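You operate a simulated robot arm through the tools that you are given. There is no shell and no other tool. Be economical: measure what you need, move in short steps, check, and stop when the job is done.

You run a simulated robot arm. Do the job below in one go: nothing can be reset, and whatever is moved stays where it is left.

Task
Put one of the rollers from the top of the low cabinet on top of the red tape reel.

It is judged by the outcome, as a careful person would: the job done as asked, and still so three seconds after it is handed in. It fails if anything else is knocked over, pushed out of place, dropped, spilled or broken.

Robot
A 6-joint arm with a two-finger parallel gripper, fixed in place. Base frame: the origin is at the foot of the arm, x ahead of it, y to its left, z up; the work surface is at about z = 0. Readings come in cm, rad, newtons and seconds.
With the tool pointing down near the work surface it reaches from about 14 to 58 cm from the base axis. Its first joint turns from -1.152 to 1.152 rad. Payload 2.1 kg.
The tool frame sits at the grasp point between the pads (the TCP): z along the fingers, y along the line on which they close. The tips reach 3 cm beyond it. The gripper opens to 9.4 cm. The fingers are 2.8 cm wide and 1 cm thick; the gripper's body (5 by 9.6 cm) begins 5.5 cm behind the TCP.
Orientation is that of the tool frame in the base frame, as [roll, pitch, yaw] about the fixed x, y, z axes, in that order (R = Rz(yaw) Ry(pitch) Rx(roll)). With the fingers straight down and closing along the base's y, the tool's x points along the base's -x, its y along +y and its z along -z.

Tools
- The arm moves only by the tool play_rows. Its argument "rows" is a list of rows, each a list of 3 entries, a list of its own where there are three numbers: the opening, from 0 (shut) to 1 (fully open), then the shift along the base's x, y, z in cm, then the turn, a rotation vector about the base's x, y, z in rad. In form: [[claw, [tx, ty, tz], [wx, wy, wz]], ...]. A call has 1 to 10 rows; each row is the pose to reach, as a shift and turn from the pose commanded when the call began. Rows are played at 5 a second. More than 5 cm and 0.15 rad between two rows, or a gripper value outside its range, and nothing of the call is played. Where a pose cannot be reached the arm comes as near as it can. A force on the tool above 40 N (or 10 N above the force at the start of the call, whichever is more), or a blocked arm, ends the call early, and 0.2 s more pass. The fingers move at their own pace (about 7.2 cm/s each) and stop on an object; they squeeze with about 23 N. The grip force told is the motor's: it shows also when the fingers shut on nothing. Time passes only in rows, and 0.2 s behind the last, so rows that repeat a pose let the fingers close. The reply holds the time, the measured pose of the TCP, the force on the tool along the base axes, the opening and the grip force, in the units named above and with some noise, and new pictures: "pictures" is both (left out), scene, wrist or none.
- Cameras (640 x 400 px; columns grow to the right, rows downward): "scene" is fixed at [6.32, -37.99, 47.87]; the picture's right is [0.69, -0.72, 0.00], its down [-0.45, -0.43, -0.78] and it looks along [0.57, 0.54, -0.62] (base axes); focal length 214 px, centre (320, 200). "wrist" rides on the gripper at [-3.7, 0, -5.8] in the tool frame; the picture's right is [0.00, -1.00, 0.00], its down [0.97, 0.00, -0.24] and it looks along [0.24, 0.00, 0.97] (tool axes); focal length 218 px, centre (320, 200).
- probe_pixels(camera, pixels): for up to 12 pixels [column, row] of the newest picture of that camera ("zoom" is the newest enlarged one), the place [x, y, z] in the base frame of the surface seen there, good to about 0.2 cm. It takes no simulated time.
- zoom(camera, box): a new picture of the part [left, top, right, bottom] of that camera's present view, enlarged. It takes no simulated time.
- close_job(): hands the job in; it is judged then, once.

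Work in short steps. Measure before you move; look again where a grasp or a placing could have gone wrong, and mend it. You have 60 turns and 120 pictures in all, those below and enlarged ones among them. Open the gripper and draw the arm clear of the work before you hand the job in, unless the task says otherwise; then end with one line.

The tools are called after "Request:" as a command line: name --argument value ..., lists and objects as JSON in quotes. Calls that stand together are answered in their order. play_rows: Moves the arm, as the interface text tells. Its arguments: {"type":"object","properties":{"rows":{"type":"array"},"pictures":{"type":"string","enum":["both","scene","wrist","none"]}},"required":["rows"]} The other tools are called the same way: probe_pixels (camera, pixels) gives the place of the surface under pixels of a picture; zoom (camera, box) takes an enlarged picture of a part of a camera's view; close_job () hands the job in.

At the start:

```text
clock: 0.0
eef_pos: [27.39, -13.15, 35.3]
ee_rot: [-3.141, -0.001, 3.141]
wrist_force: [-0.4, -0.7, 0.4]
gripper_width: 9.41
gripper_force: 0.0
```

scene: 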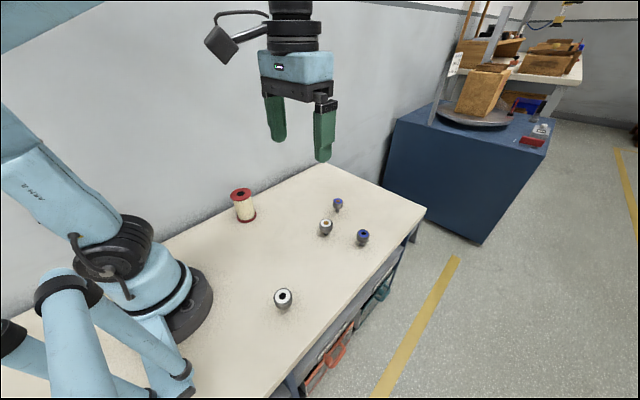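
wrist: 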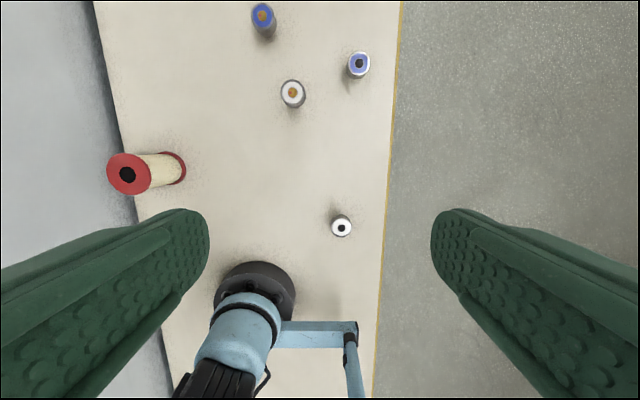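

The scene shows a red reel near (243,205) and four small rollers at (338,204), (326,227), (362,237), (283,298). I'll zoom in and probe them.

Request:
zoom --camera "scene" --box '[210, 160, 410, 320]'

Request:
zoom --camera "wrist" --box '[90, 0, 410, 250]'

Request:
probe_pixels --camera "wrist" --pixels '[[112, 172], [140, 185], [128, 158], [168, 168], [264, 17], [292, 93], [358, 64], [341, 228], [250, 180], [341, 218], [341, 236], [350, 228]]'

Request:
probe_pixels --camera "scene" --pixels '[[240, 190], [232, 192], [249, 191], [240, 196], [246, 210], [338, 203], [326, 224], [362, 235], [283, 295], [280, 250]]'

```text
2.50 times, centred on (310, 240) of scene
```

zoom: 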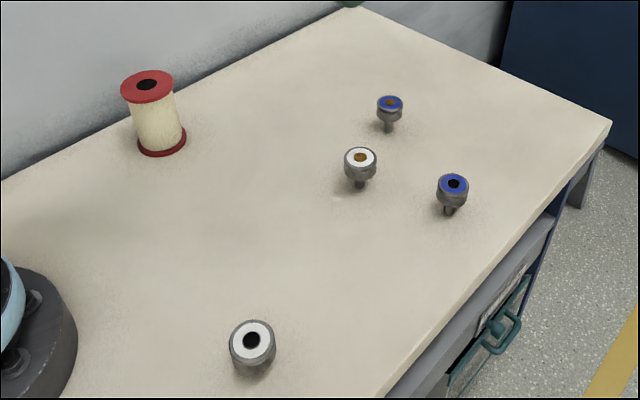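

```text
1.60 times, centred on (250, 125) of wrist
```

zoom: 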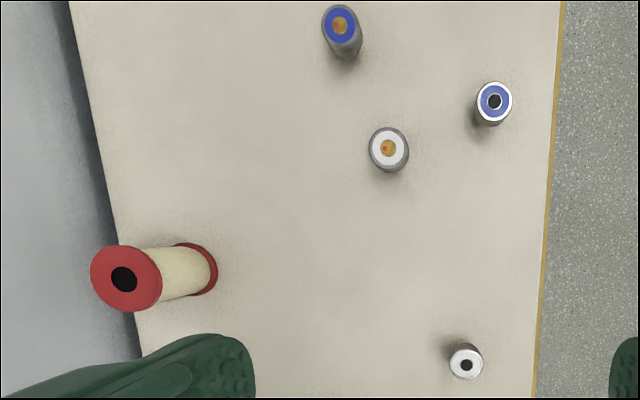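

```text
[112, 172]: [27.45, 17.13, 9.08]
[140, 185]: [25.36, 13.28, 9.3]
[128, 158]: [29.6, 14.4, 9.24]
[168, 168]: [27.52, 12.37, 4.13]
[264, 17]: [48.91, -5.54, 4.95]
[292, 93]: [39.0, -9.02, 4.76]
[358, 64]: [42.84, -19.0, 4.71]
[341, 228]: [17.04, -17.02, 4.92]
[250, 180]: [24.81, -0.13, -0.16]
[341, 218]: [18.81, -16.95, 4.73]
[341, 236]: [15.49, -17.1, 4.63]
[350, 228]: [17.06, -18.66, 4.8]
```

```text
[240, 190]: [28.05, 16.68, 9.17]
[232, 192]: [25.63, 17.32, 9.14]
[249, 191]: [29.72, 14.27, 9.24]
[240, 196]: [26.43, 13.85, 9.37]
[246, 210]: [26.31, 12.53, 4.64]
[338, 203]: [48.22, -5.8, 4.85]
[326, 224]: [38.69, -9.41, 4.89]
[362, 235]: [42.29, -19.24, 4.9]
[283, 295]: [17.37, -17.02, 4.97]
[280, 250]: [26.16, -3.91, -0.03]
```

Heads of the rollers are near z 4.9 and the reel top is near z 9.25. I'll look closer at the roller shape and the reel top.

Request:
zoom --camera "scene" --box '[306, 208, 346, 248]'

Request:
zoom --camera "scene" --box '[222, 180, 272, 230]'

Request:
probe_pixels --camera "zoom" --pixels '[[230, 80], [200, 80], [255, 80], [230, 65], [230, 95], [130, 90], [345, 70], [230, 45], [240, 120]]'

```text
10.00 times, centred on (326, 228) of scene
```

zoom: 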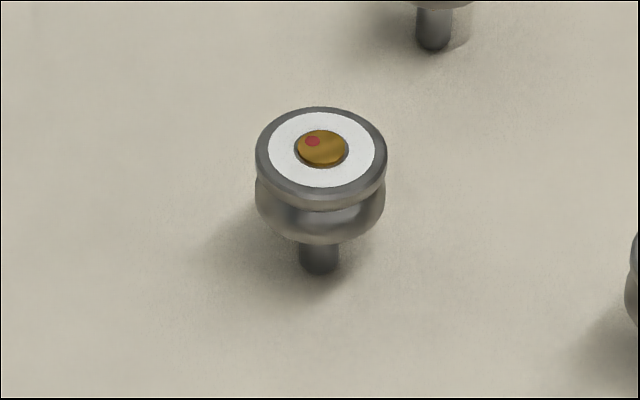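

```text
8.00 times, centred on (247, 205) of scene
```

zoom: 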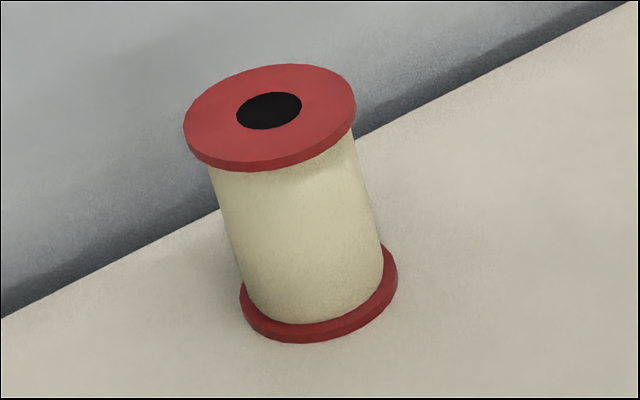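

```text
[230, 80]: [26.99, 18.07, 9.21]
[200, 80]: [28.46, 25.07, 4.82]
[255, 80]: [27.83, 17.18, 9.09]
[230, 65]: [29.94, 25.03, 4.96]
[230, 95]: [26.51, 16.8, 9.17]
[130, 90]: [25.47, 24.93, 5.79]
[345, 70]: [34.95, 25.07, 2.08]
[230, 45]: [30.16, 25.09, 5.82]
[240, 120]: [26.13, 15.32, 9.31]
```

Now I'll probe the reel's top edges and hole in the newest zoom, plus the white/amber roller's edges in the wrist picture.

Request:
probe_pixels --camera "zoom" --pixels '[[188, 122], [350, 105], [290, 68], [245, 166], [268, 110], [240, 112], [298, 108], [275, 97], [265, 125], [320, 335]]'

Request:
probe_pixels --camera "wrist" --pixels '[[292, 82], [281, 93], [303, 93], [292, 105], [292, 93]]'

```text
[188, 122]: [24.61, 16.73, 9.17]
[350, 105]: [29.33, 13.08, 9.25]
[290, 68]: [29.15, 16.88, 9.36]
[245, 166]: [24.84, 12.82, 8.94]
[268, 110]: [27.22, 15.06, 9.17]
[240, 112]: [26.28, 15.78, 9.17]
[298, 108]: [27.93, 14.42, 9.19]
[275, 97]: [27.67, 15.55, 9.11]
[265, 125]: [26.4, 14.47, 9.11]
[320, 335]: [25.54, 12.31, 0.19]
```

```text
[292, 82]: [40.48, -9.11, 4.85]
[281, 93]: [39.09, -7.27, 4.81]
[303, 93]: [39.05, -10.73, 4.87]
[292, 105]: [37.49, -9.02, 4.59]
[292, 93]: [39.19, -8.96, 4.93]
```

The reel top is centred near (27.1, 15.0) with radius about 2.9 and a flat face at z 9.2. The white/amber roller is at (39.0, -9.0) with a diameter of about 3.4. I'll move above it with the claw partly open and recheck.

Request:
play_rows --rows '[[0.7, [2, 0.7, -3.3], [0, 0, 0]], [0.7, [4, 1.4, -6.6], [0, 0, 0]], [0.7, [6, 2.1, -10], [0, 0, 0]], [0.7, [8, 2.8, -13.4], [0, 0, 0]], [0.7, [10, 3.5, -16.8], [0, 0, 0]], [0.7, [11.6, 4.15, -20.3], [0, 0, 0]], [0.7, [11.6, 4.15, -20.3], [0, 0, 0]]]'

```text
clock: 1.6
eef_pos: [38.94, -8.87, 15.05]
ee_rot: [3.141, 0.0, 3.141]
wrist_force: [-0.3, -0.4, -0.1]
gripper_width: 6.58
gripper_force: 0.0
```

scene: 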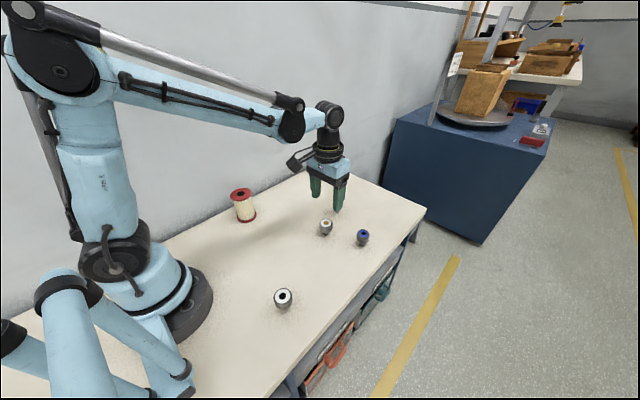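
wrist: 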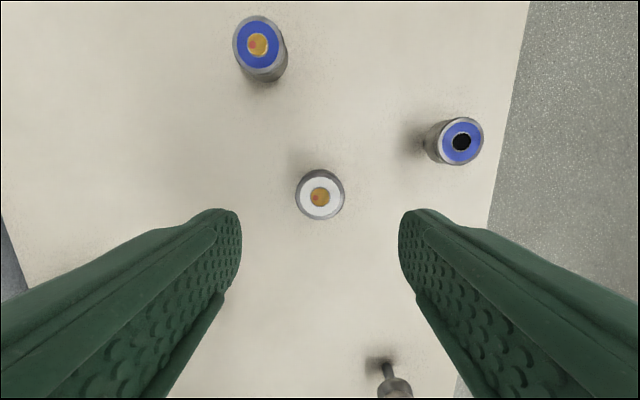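

The roller is at (319,195) in the wrist picture, centred between the fingers; I'll measure its rim.

Request:
probe_pixels --camera "wrist" --pixels '[[298, 195], [342, 195], [320, 176], [320, 217], [320, 197]]'

```text
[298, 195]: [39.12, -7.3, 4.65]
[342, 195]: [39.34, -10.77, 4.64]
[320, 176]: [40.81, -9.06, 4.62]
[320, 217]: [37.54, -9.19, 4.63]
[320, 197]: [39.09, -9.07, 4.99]
```

The centre is about (39.15, -9.05), so I'll descend to TCP z ≈ 3.6 with a small correction.

Request:
play_rows --rows '[[0.7, [0.2, -0.15, -3], [0, 0, 0]], [0.7, [0.2, -0.15, -6], [0, 0, 0]], [0.7, [0.2, -0.15, -8.5], [0, 0, 0]], [0.7, [0.2, -0.15, -10.3], [0, 0, 0]], [0.7, [0.2, -0.15, -11.4], [0, 0, 0]], [0.7, [0.2, -0.15, -11.4], [0, 0, 0]]]'

Request:
zoom --camera "scene" --box '[286, 178, 386, 258]'

```text
clock: 3.0
eef_pos: [39.18, -9.15, 3.67]
ee_rot: [3.141, 0.0, -3.141]
wrist_force: [-0.5, 0.6, 0.4]
gripper_width: 6.56
gripper_force: 0.0
```

scene: 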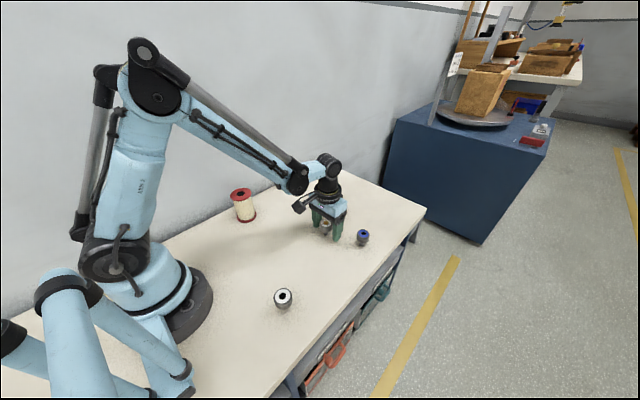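
wrist: 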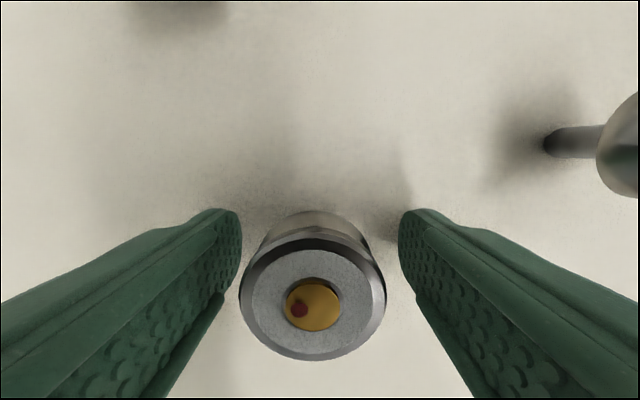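

```text
5.00 times, centred on (336, 218) of scene
```

zoom: 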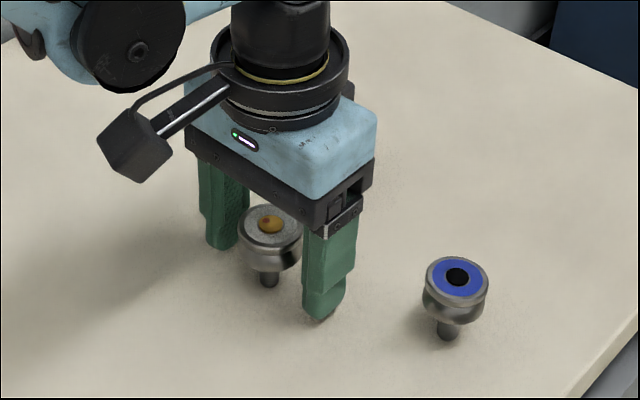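

The roller sits between the pads (head at (313,305), where the TCP axis projects). I'll close gradually.

Request:
play_rows --rows '[[0.5, [0, 0, 0], [0, 0, 0]], [0.4, [0, 0, 0], [0, 0, 0]], [0.3, [0, 0, 0], [0, 0, 0]], [0.2, [0, 0, 0], [0, 0, 0]], [0.2, [0, 0, 0], [0, 0, 0]], [0.2, [0, 0, 0], [0, 0, 0]]]'

```text
clock: 4.4
eef_pos: [39.21, -9.11, 3.67]
ee_rot: [-3.141, 0.002, 3.141]
wrist_force: [0.2, -0.1, 0.2]
gripper_width: 3.72
gripper_force: 22.5
```

scene: 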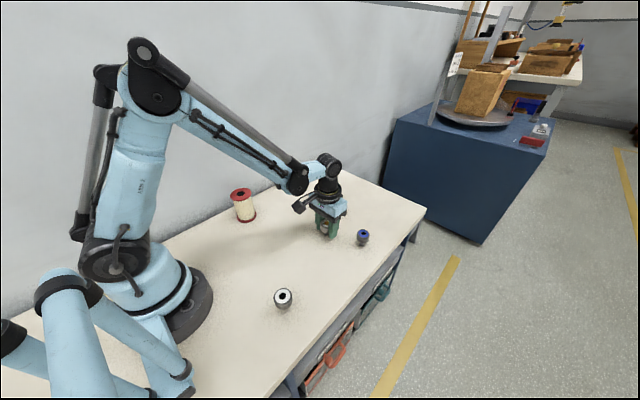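
wrist: 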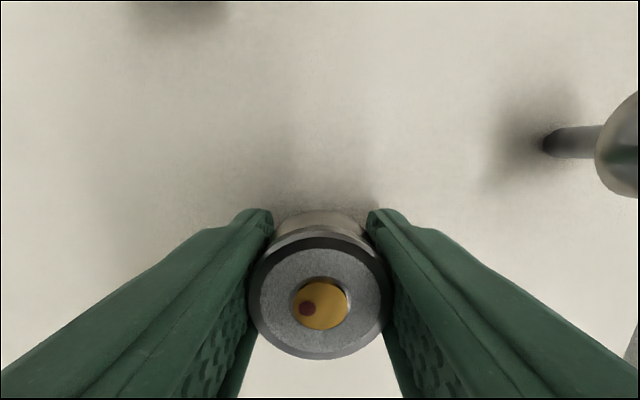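

The grip holds at 3.72 cm with 22.5 N, and the roller is still upright. I'll lift straight up to TCP z ≈ 18.

Request:
play_rows --rows '[[0.2, [0, 0, 1.5], [0, 0, 0]], [0.2, [0, 0, 4], [0, 0, 0]], [0.2, [0, 0, 7], [0, 0, 0]], [0.2, [0, 0, 10], [0, 0, 0]], [0.2, [0, 0, 13], [0, 0, 0]], [0.2, [0, 0, 14.5], [0, 0, 0]], [0.2, [0, 0, 14.5], [0, 0, 0]]]'

Request:
zoom --camera "scene" --box '[280, 130, 380, 210]'

```text
clock: 6.0
eef_pos: [39.2, -9.19, 18.22]
ee_rot: [-3.141, 0.0, -3.142]
wrist_force: [0.3, -0.8, -0.7]
gripper_width: 3.73
gripper_force: 22.9
```

scene: 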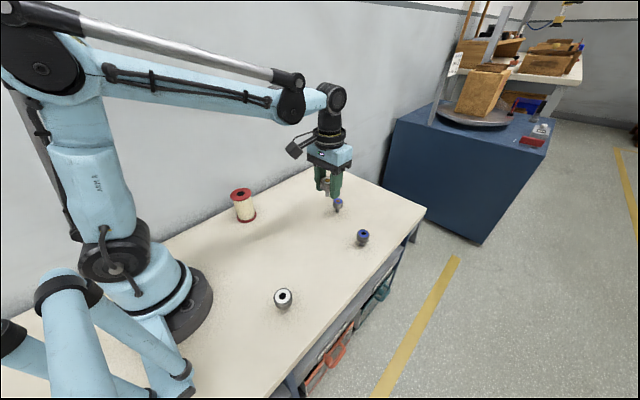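
wrist: 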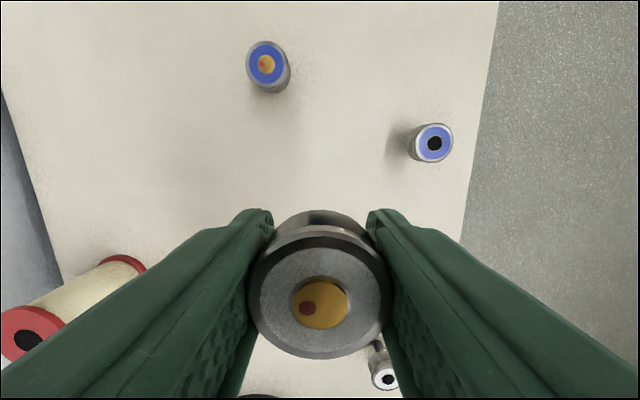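

```text
5.00 times, centred on (330, 170) of scene
```

zoom: 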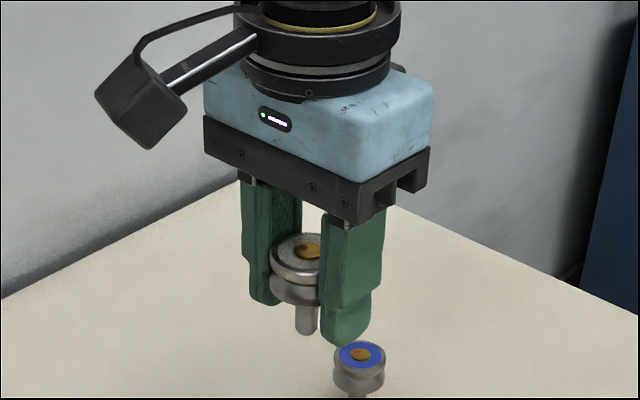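

The roller is held upright and clear. I'll traverse at this height to above the reel at (27.05, 15.0).

Request:
play_rows --rows '[[0.2, [-1, 2, 0], [0, 0, 0]], [0.2, [-3, 6, 0], [0, 0, 0]], [0.2, [-5, 10, 0], [0, 0, 0]], [0.2, [-7, 14, 0], [0, 0, 0]], [0.2, [-9, 18, 0], [0, 0, 0]], [0.2, [-10.8, 21.5, 0], [0, 0, 0]], [0.2, [-11.8, 23.5, 0], [0, 0, 0]], [0.2, [-12.15, 24.15, 0], [0, 0, 0]], [0.2, [-12.15, 24.15, 0], [0, 0, 0]]]'

Request:
zoom --camera "scene" --box '[192, 140, 292, 230]'

```text
clock: 8.0
eef_pos: [27.0, 15.0, 18.16]
ee_rot: [3.141, -0.001, 3.141]
wrist_force: [0.0, -0.1, -1.4]
gripper_width: 3.7
gripper_force: 23.0
```

scene: 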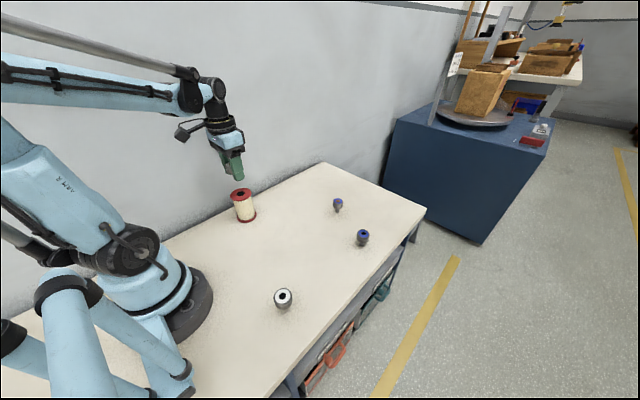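
wrist: 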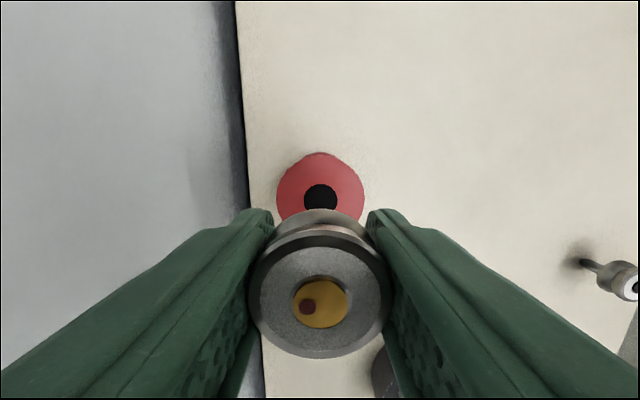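

```text
4.44 times, centred on (242, 185) of scene
```

zoom: 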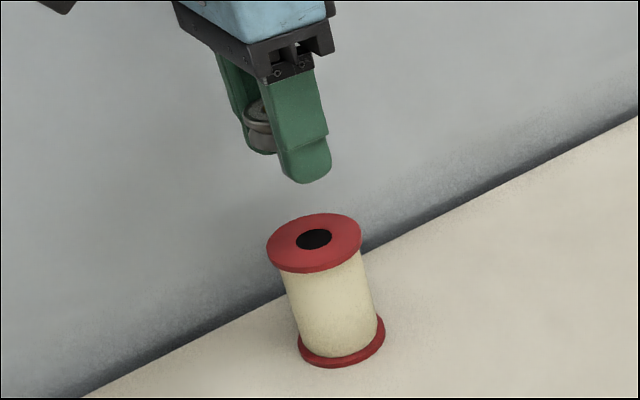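

From the wrist view the reel's hole shows at (320,198), laterally aligned; I'll check with a probe.

Request:
probe_pixels --camera "wrist" --pixels '[[279, 195], [362, 195], [320, 156], [304, 198], [336, 198], [320, 187], [320, 205], [290, 190], [350, 190]]'

```text
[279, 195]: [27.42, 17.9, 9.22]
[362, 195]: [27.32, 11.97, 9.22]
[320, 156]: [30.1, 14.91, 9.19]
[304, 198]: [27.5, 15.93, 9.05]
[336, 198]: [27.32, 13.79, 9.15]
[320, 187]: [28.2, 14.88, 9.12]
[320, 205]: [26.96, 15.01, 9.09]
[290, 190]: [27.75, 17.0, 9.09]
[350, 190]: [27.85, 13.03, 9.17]
```

Reel centre refined to about (27.2, 14.93). The stem should touch at TCP z ≈ 12.8, so I'll descend to ~13.2 first.

Request:
play_rows --rows '[[0.2, [0.15, -0.05, -1.5], [0, 0, 0]], [0.2, [0.15, -0.05, -3], [0, 0, 0]], [0.2, [0.15, -0.05, -4.2], [0, 0, 0]], [0.2, [0.15, -0.05, -5], [0, 0, 0]], [0.2, [0.15, -0.05, -5], [0, 0, 0]]]'

Request:
zoom --camera "scene" --box '[202, 160, 282, 230]'

```text
clock: 9.2
eef_pos: [27.19, 14.98, 13.19]
ee_rot: [3.142, 0.0, -3.142]
wrist_force: [-0.1, 0.5, -1.1]
gripper_width: 3.71
gripper_force: 23.1
```

scene: 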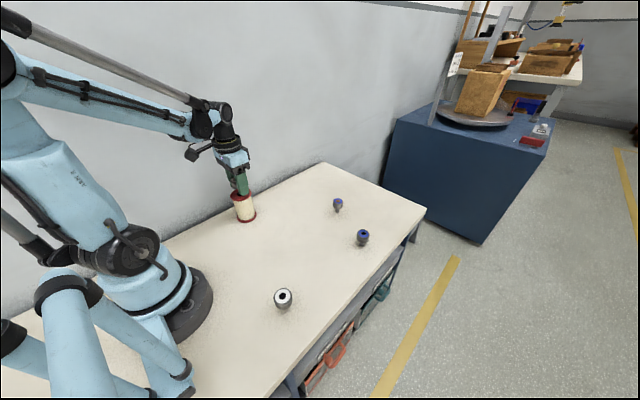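
wrist: 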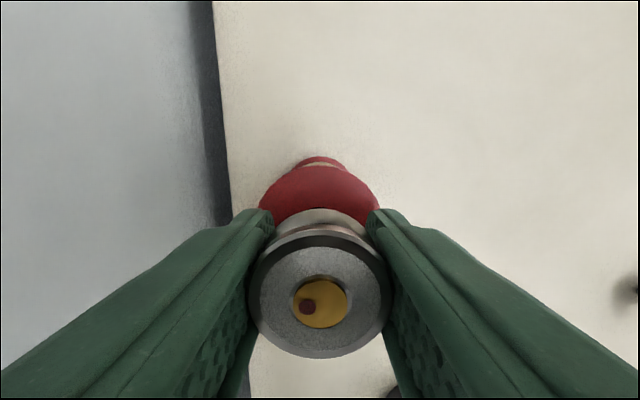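

```text
5.71 times, centred on (242, 195) of scene
```

zoom: 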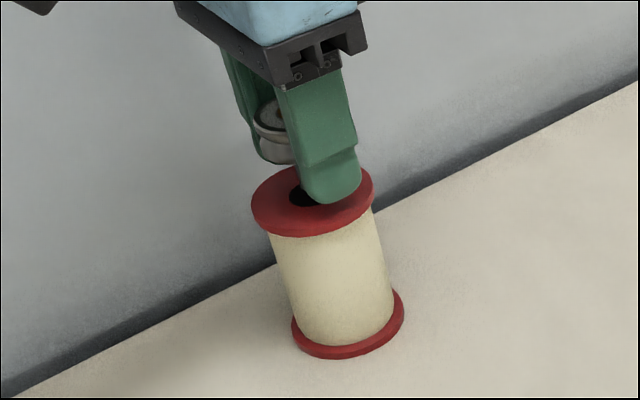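

No contact yet at z 13.19. I'll lower a little and watch the force.

Request:
play_rows --rows '[[0.2, [0, 0, -0.1], [0, 0, 0]], [0.2, [0, 0, -0.2], [0, 0, 0]], [0.2, [0, 0, -0.25], [0, 0, 0]]]' --pictures "none"

```text
clock: 10.0
eef_pos: [27.28, 15.01, 12.98]
ee_rot: [3.141, 0.0, -3.141]
wrist_force: [-0.3, 0.2, -1.5]
gripper_width: 3.72
gripper_force: 23.1
```

Still no contact force, so I'll go lower in very small steps.

Request:
play_rows --rows '[[0.2, [0, 0, -0.05], [0, 0, 0]], [0.2, [0, 0, -0.1], [0, 0, 0]]]' --pictures "none"

```text
clock: 10.6
eef_pos: [27.16, 14.98, 12.82]
ee_rot: [3.141, 0.0, 3.141]
wrist_force: [-0.5, -0.5, 15.4]
gripper_width: 3.73
gripper_force: 23.6
```

The z force rose to 15 N, so the stem is on the reel. I'll ease up slightly to relieve the load.

Request:
play_rows --rows '[[0.2, [0, 0, 0.04], [0, 0, 0]], [0.2, [0, 0, 0.04], [0, 0, 0]]]' --pictures "wrist"

```text
clock: 11.2
eef_pos: [27.18, 15.02, 12.79]
ee_rot: [-3.141, 0.0, 3.14]
wrist_force: [1.5, 0.0, 1.1]
gripper_width: 3.71
gripper_force: 23.2
```

wrist: 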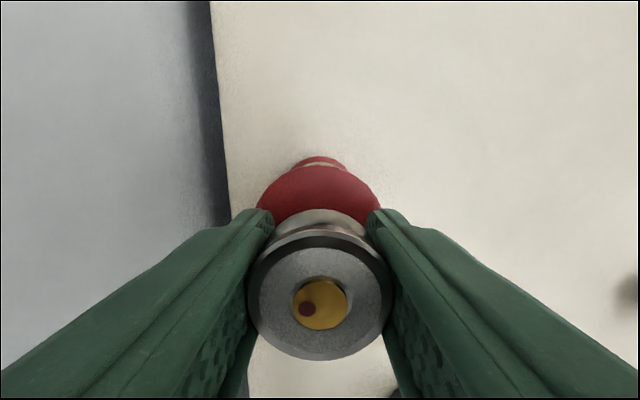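

The load is light (about 2.5 N above free hang) and the roller is upright. I'll open gently in small increments.

Request:
play_rows --rows '[[0.41, [0, 0, 0], [0, 0, 0]], [0.43, [0, 0, 0], [0, 0, 0]], [0.46, [0, 0, 0], [0, 0, 0]], [0.52, [0, 0, 0], [0, 0, 0]], [0.6, [0, 0, 0], [0, 0, 0]], [0.7, [0, 0, 0], [0, 0, 0]], [0.7, [0, 0, 0], [0, 0, 0]]]'

Request:
zoom --camera "scene" --box '[202, 160, 282, 230]'

```text
clock: 12.8
eef_pos: [27.11, 15.02, 12.83]
ee_rot: [3.141, 0.0, 3.14]
wrist_force: [-0.5, -0.7, 0.3]
gripper_width: 6.58
gripper_force: 0.0
```

scene: 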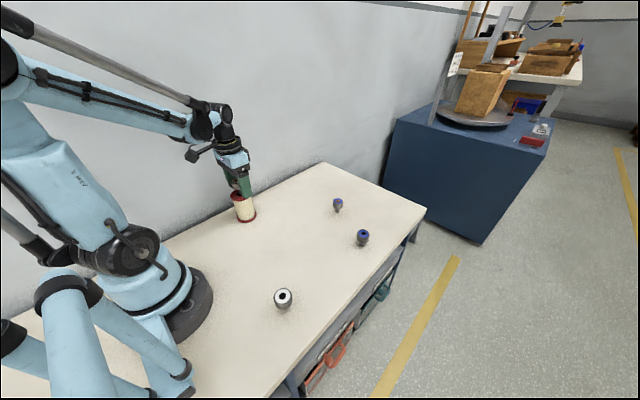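
wrist: 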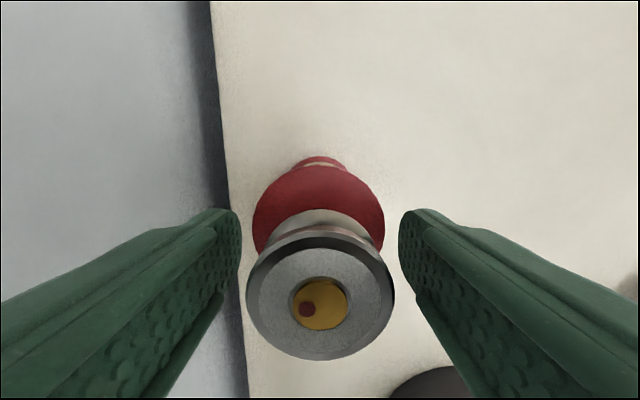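

```text
5.71 times, centred on (242, 195) of scene
```

zoom: 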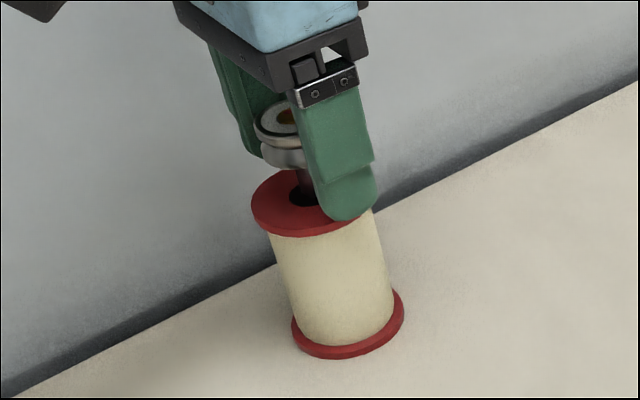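

The roller stands free on the reel. I'll raise the arm straight up, slowly at first.

Request:
play_rows --rows '[[0.7, [0, 0, 0.7], [0, 0, 0]], [0.7, [0, 0, 2], [0, 0, 0]], [0.7, [0, 0, 4], [0, 0, 0]], [0.7, [0, 0, 7], [0, 0, 0]], [0.7, [0, 0, 10], [0, 0, 0]], [0.7, [0, 0, 13], [0, 0, 0]], [0.7, [3, -3, 15], [0, 0, 0]], [0.7, [5, -6, 16], [0, 0, 0]], [0.7, [5, -6, 16], [0, 0, 0]]]'

Request:
zoom --camera "scene" --box '[202, 160, 282, 230]'

```text
clock: 14.8
eef_pos: [32.19, 8.93, 28.77]
ee_rot: [-3.141, 0.001, -3.139]
wrist_force: [-0.2, 0.4, 0.7]
gripper_width: 6.6
gripper_force: 0.1
```

scene: 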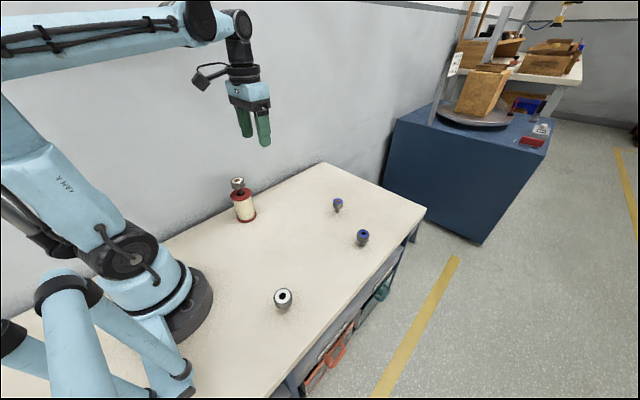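
wrist: 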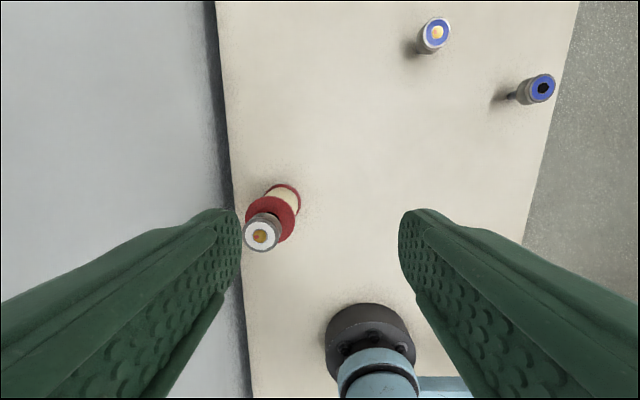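

```text
5.71 times, centred on (242, 195) of scene
```

zoom: 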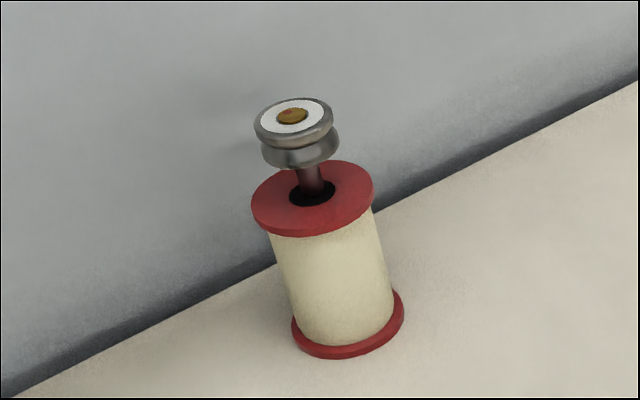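

The roller stands upright at the centre of the reel top, the other rollers are unmoved, and the arm is clear with the gripper open. I'll hand it in.

Request:
close_job

```text
The job is handed in.
```

The white-faced roller with the amber centre now stands upright on top of the red tape reel. Nothing else was disturbed, and the arm is clear with the gripper open.
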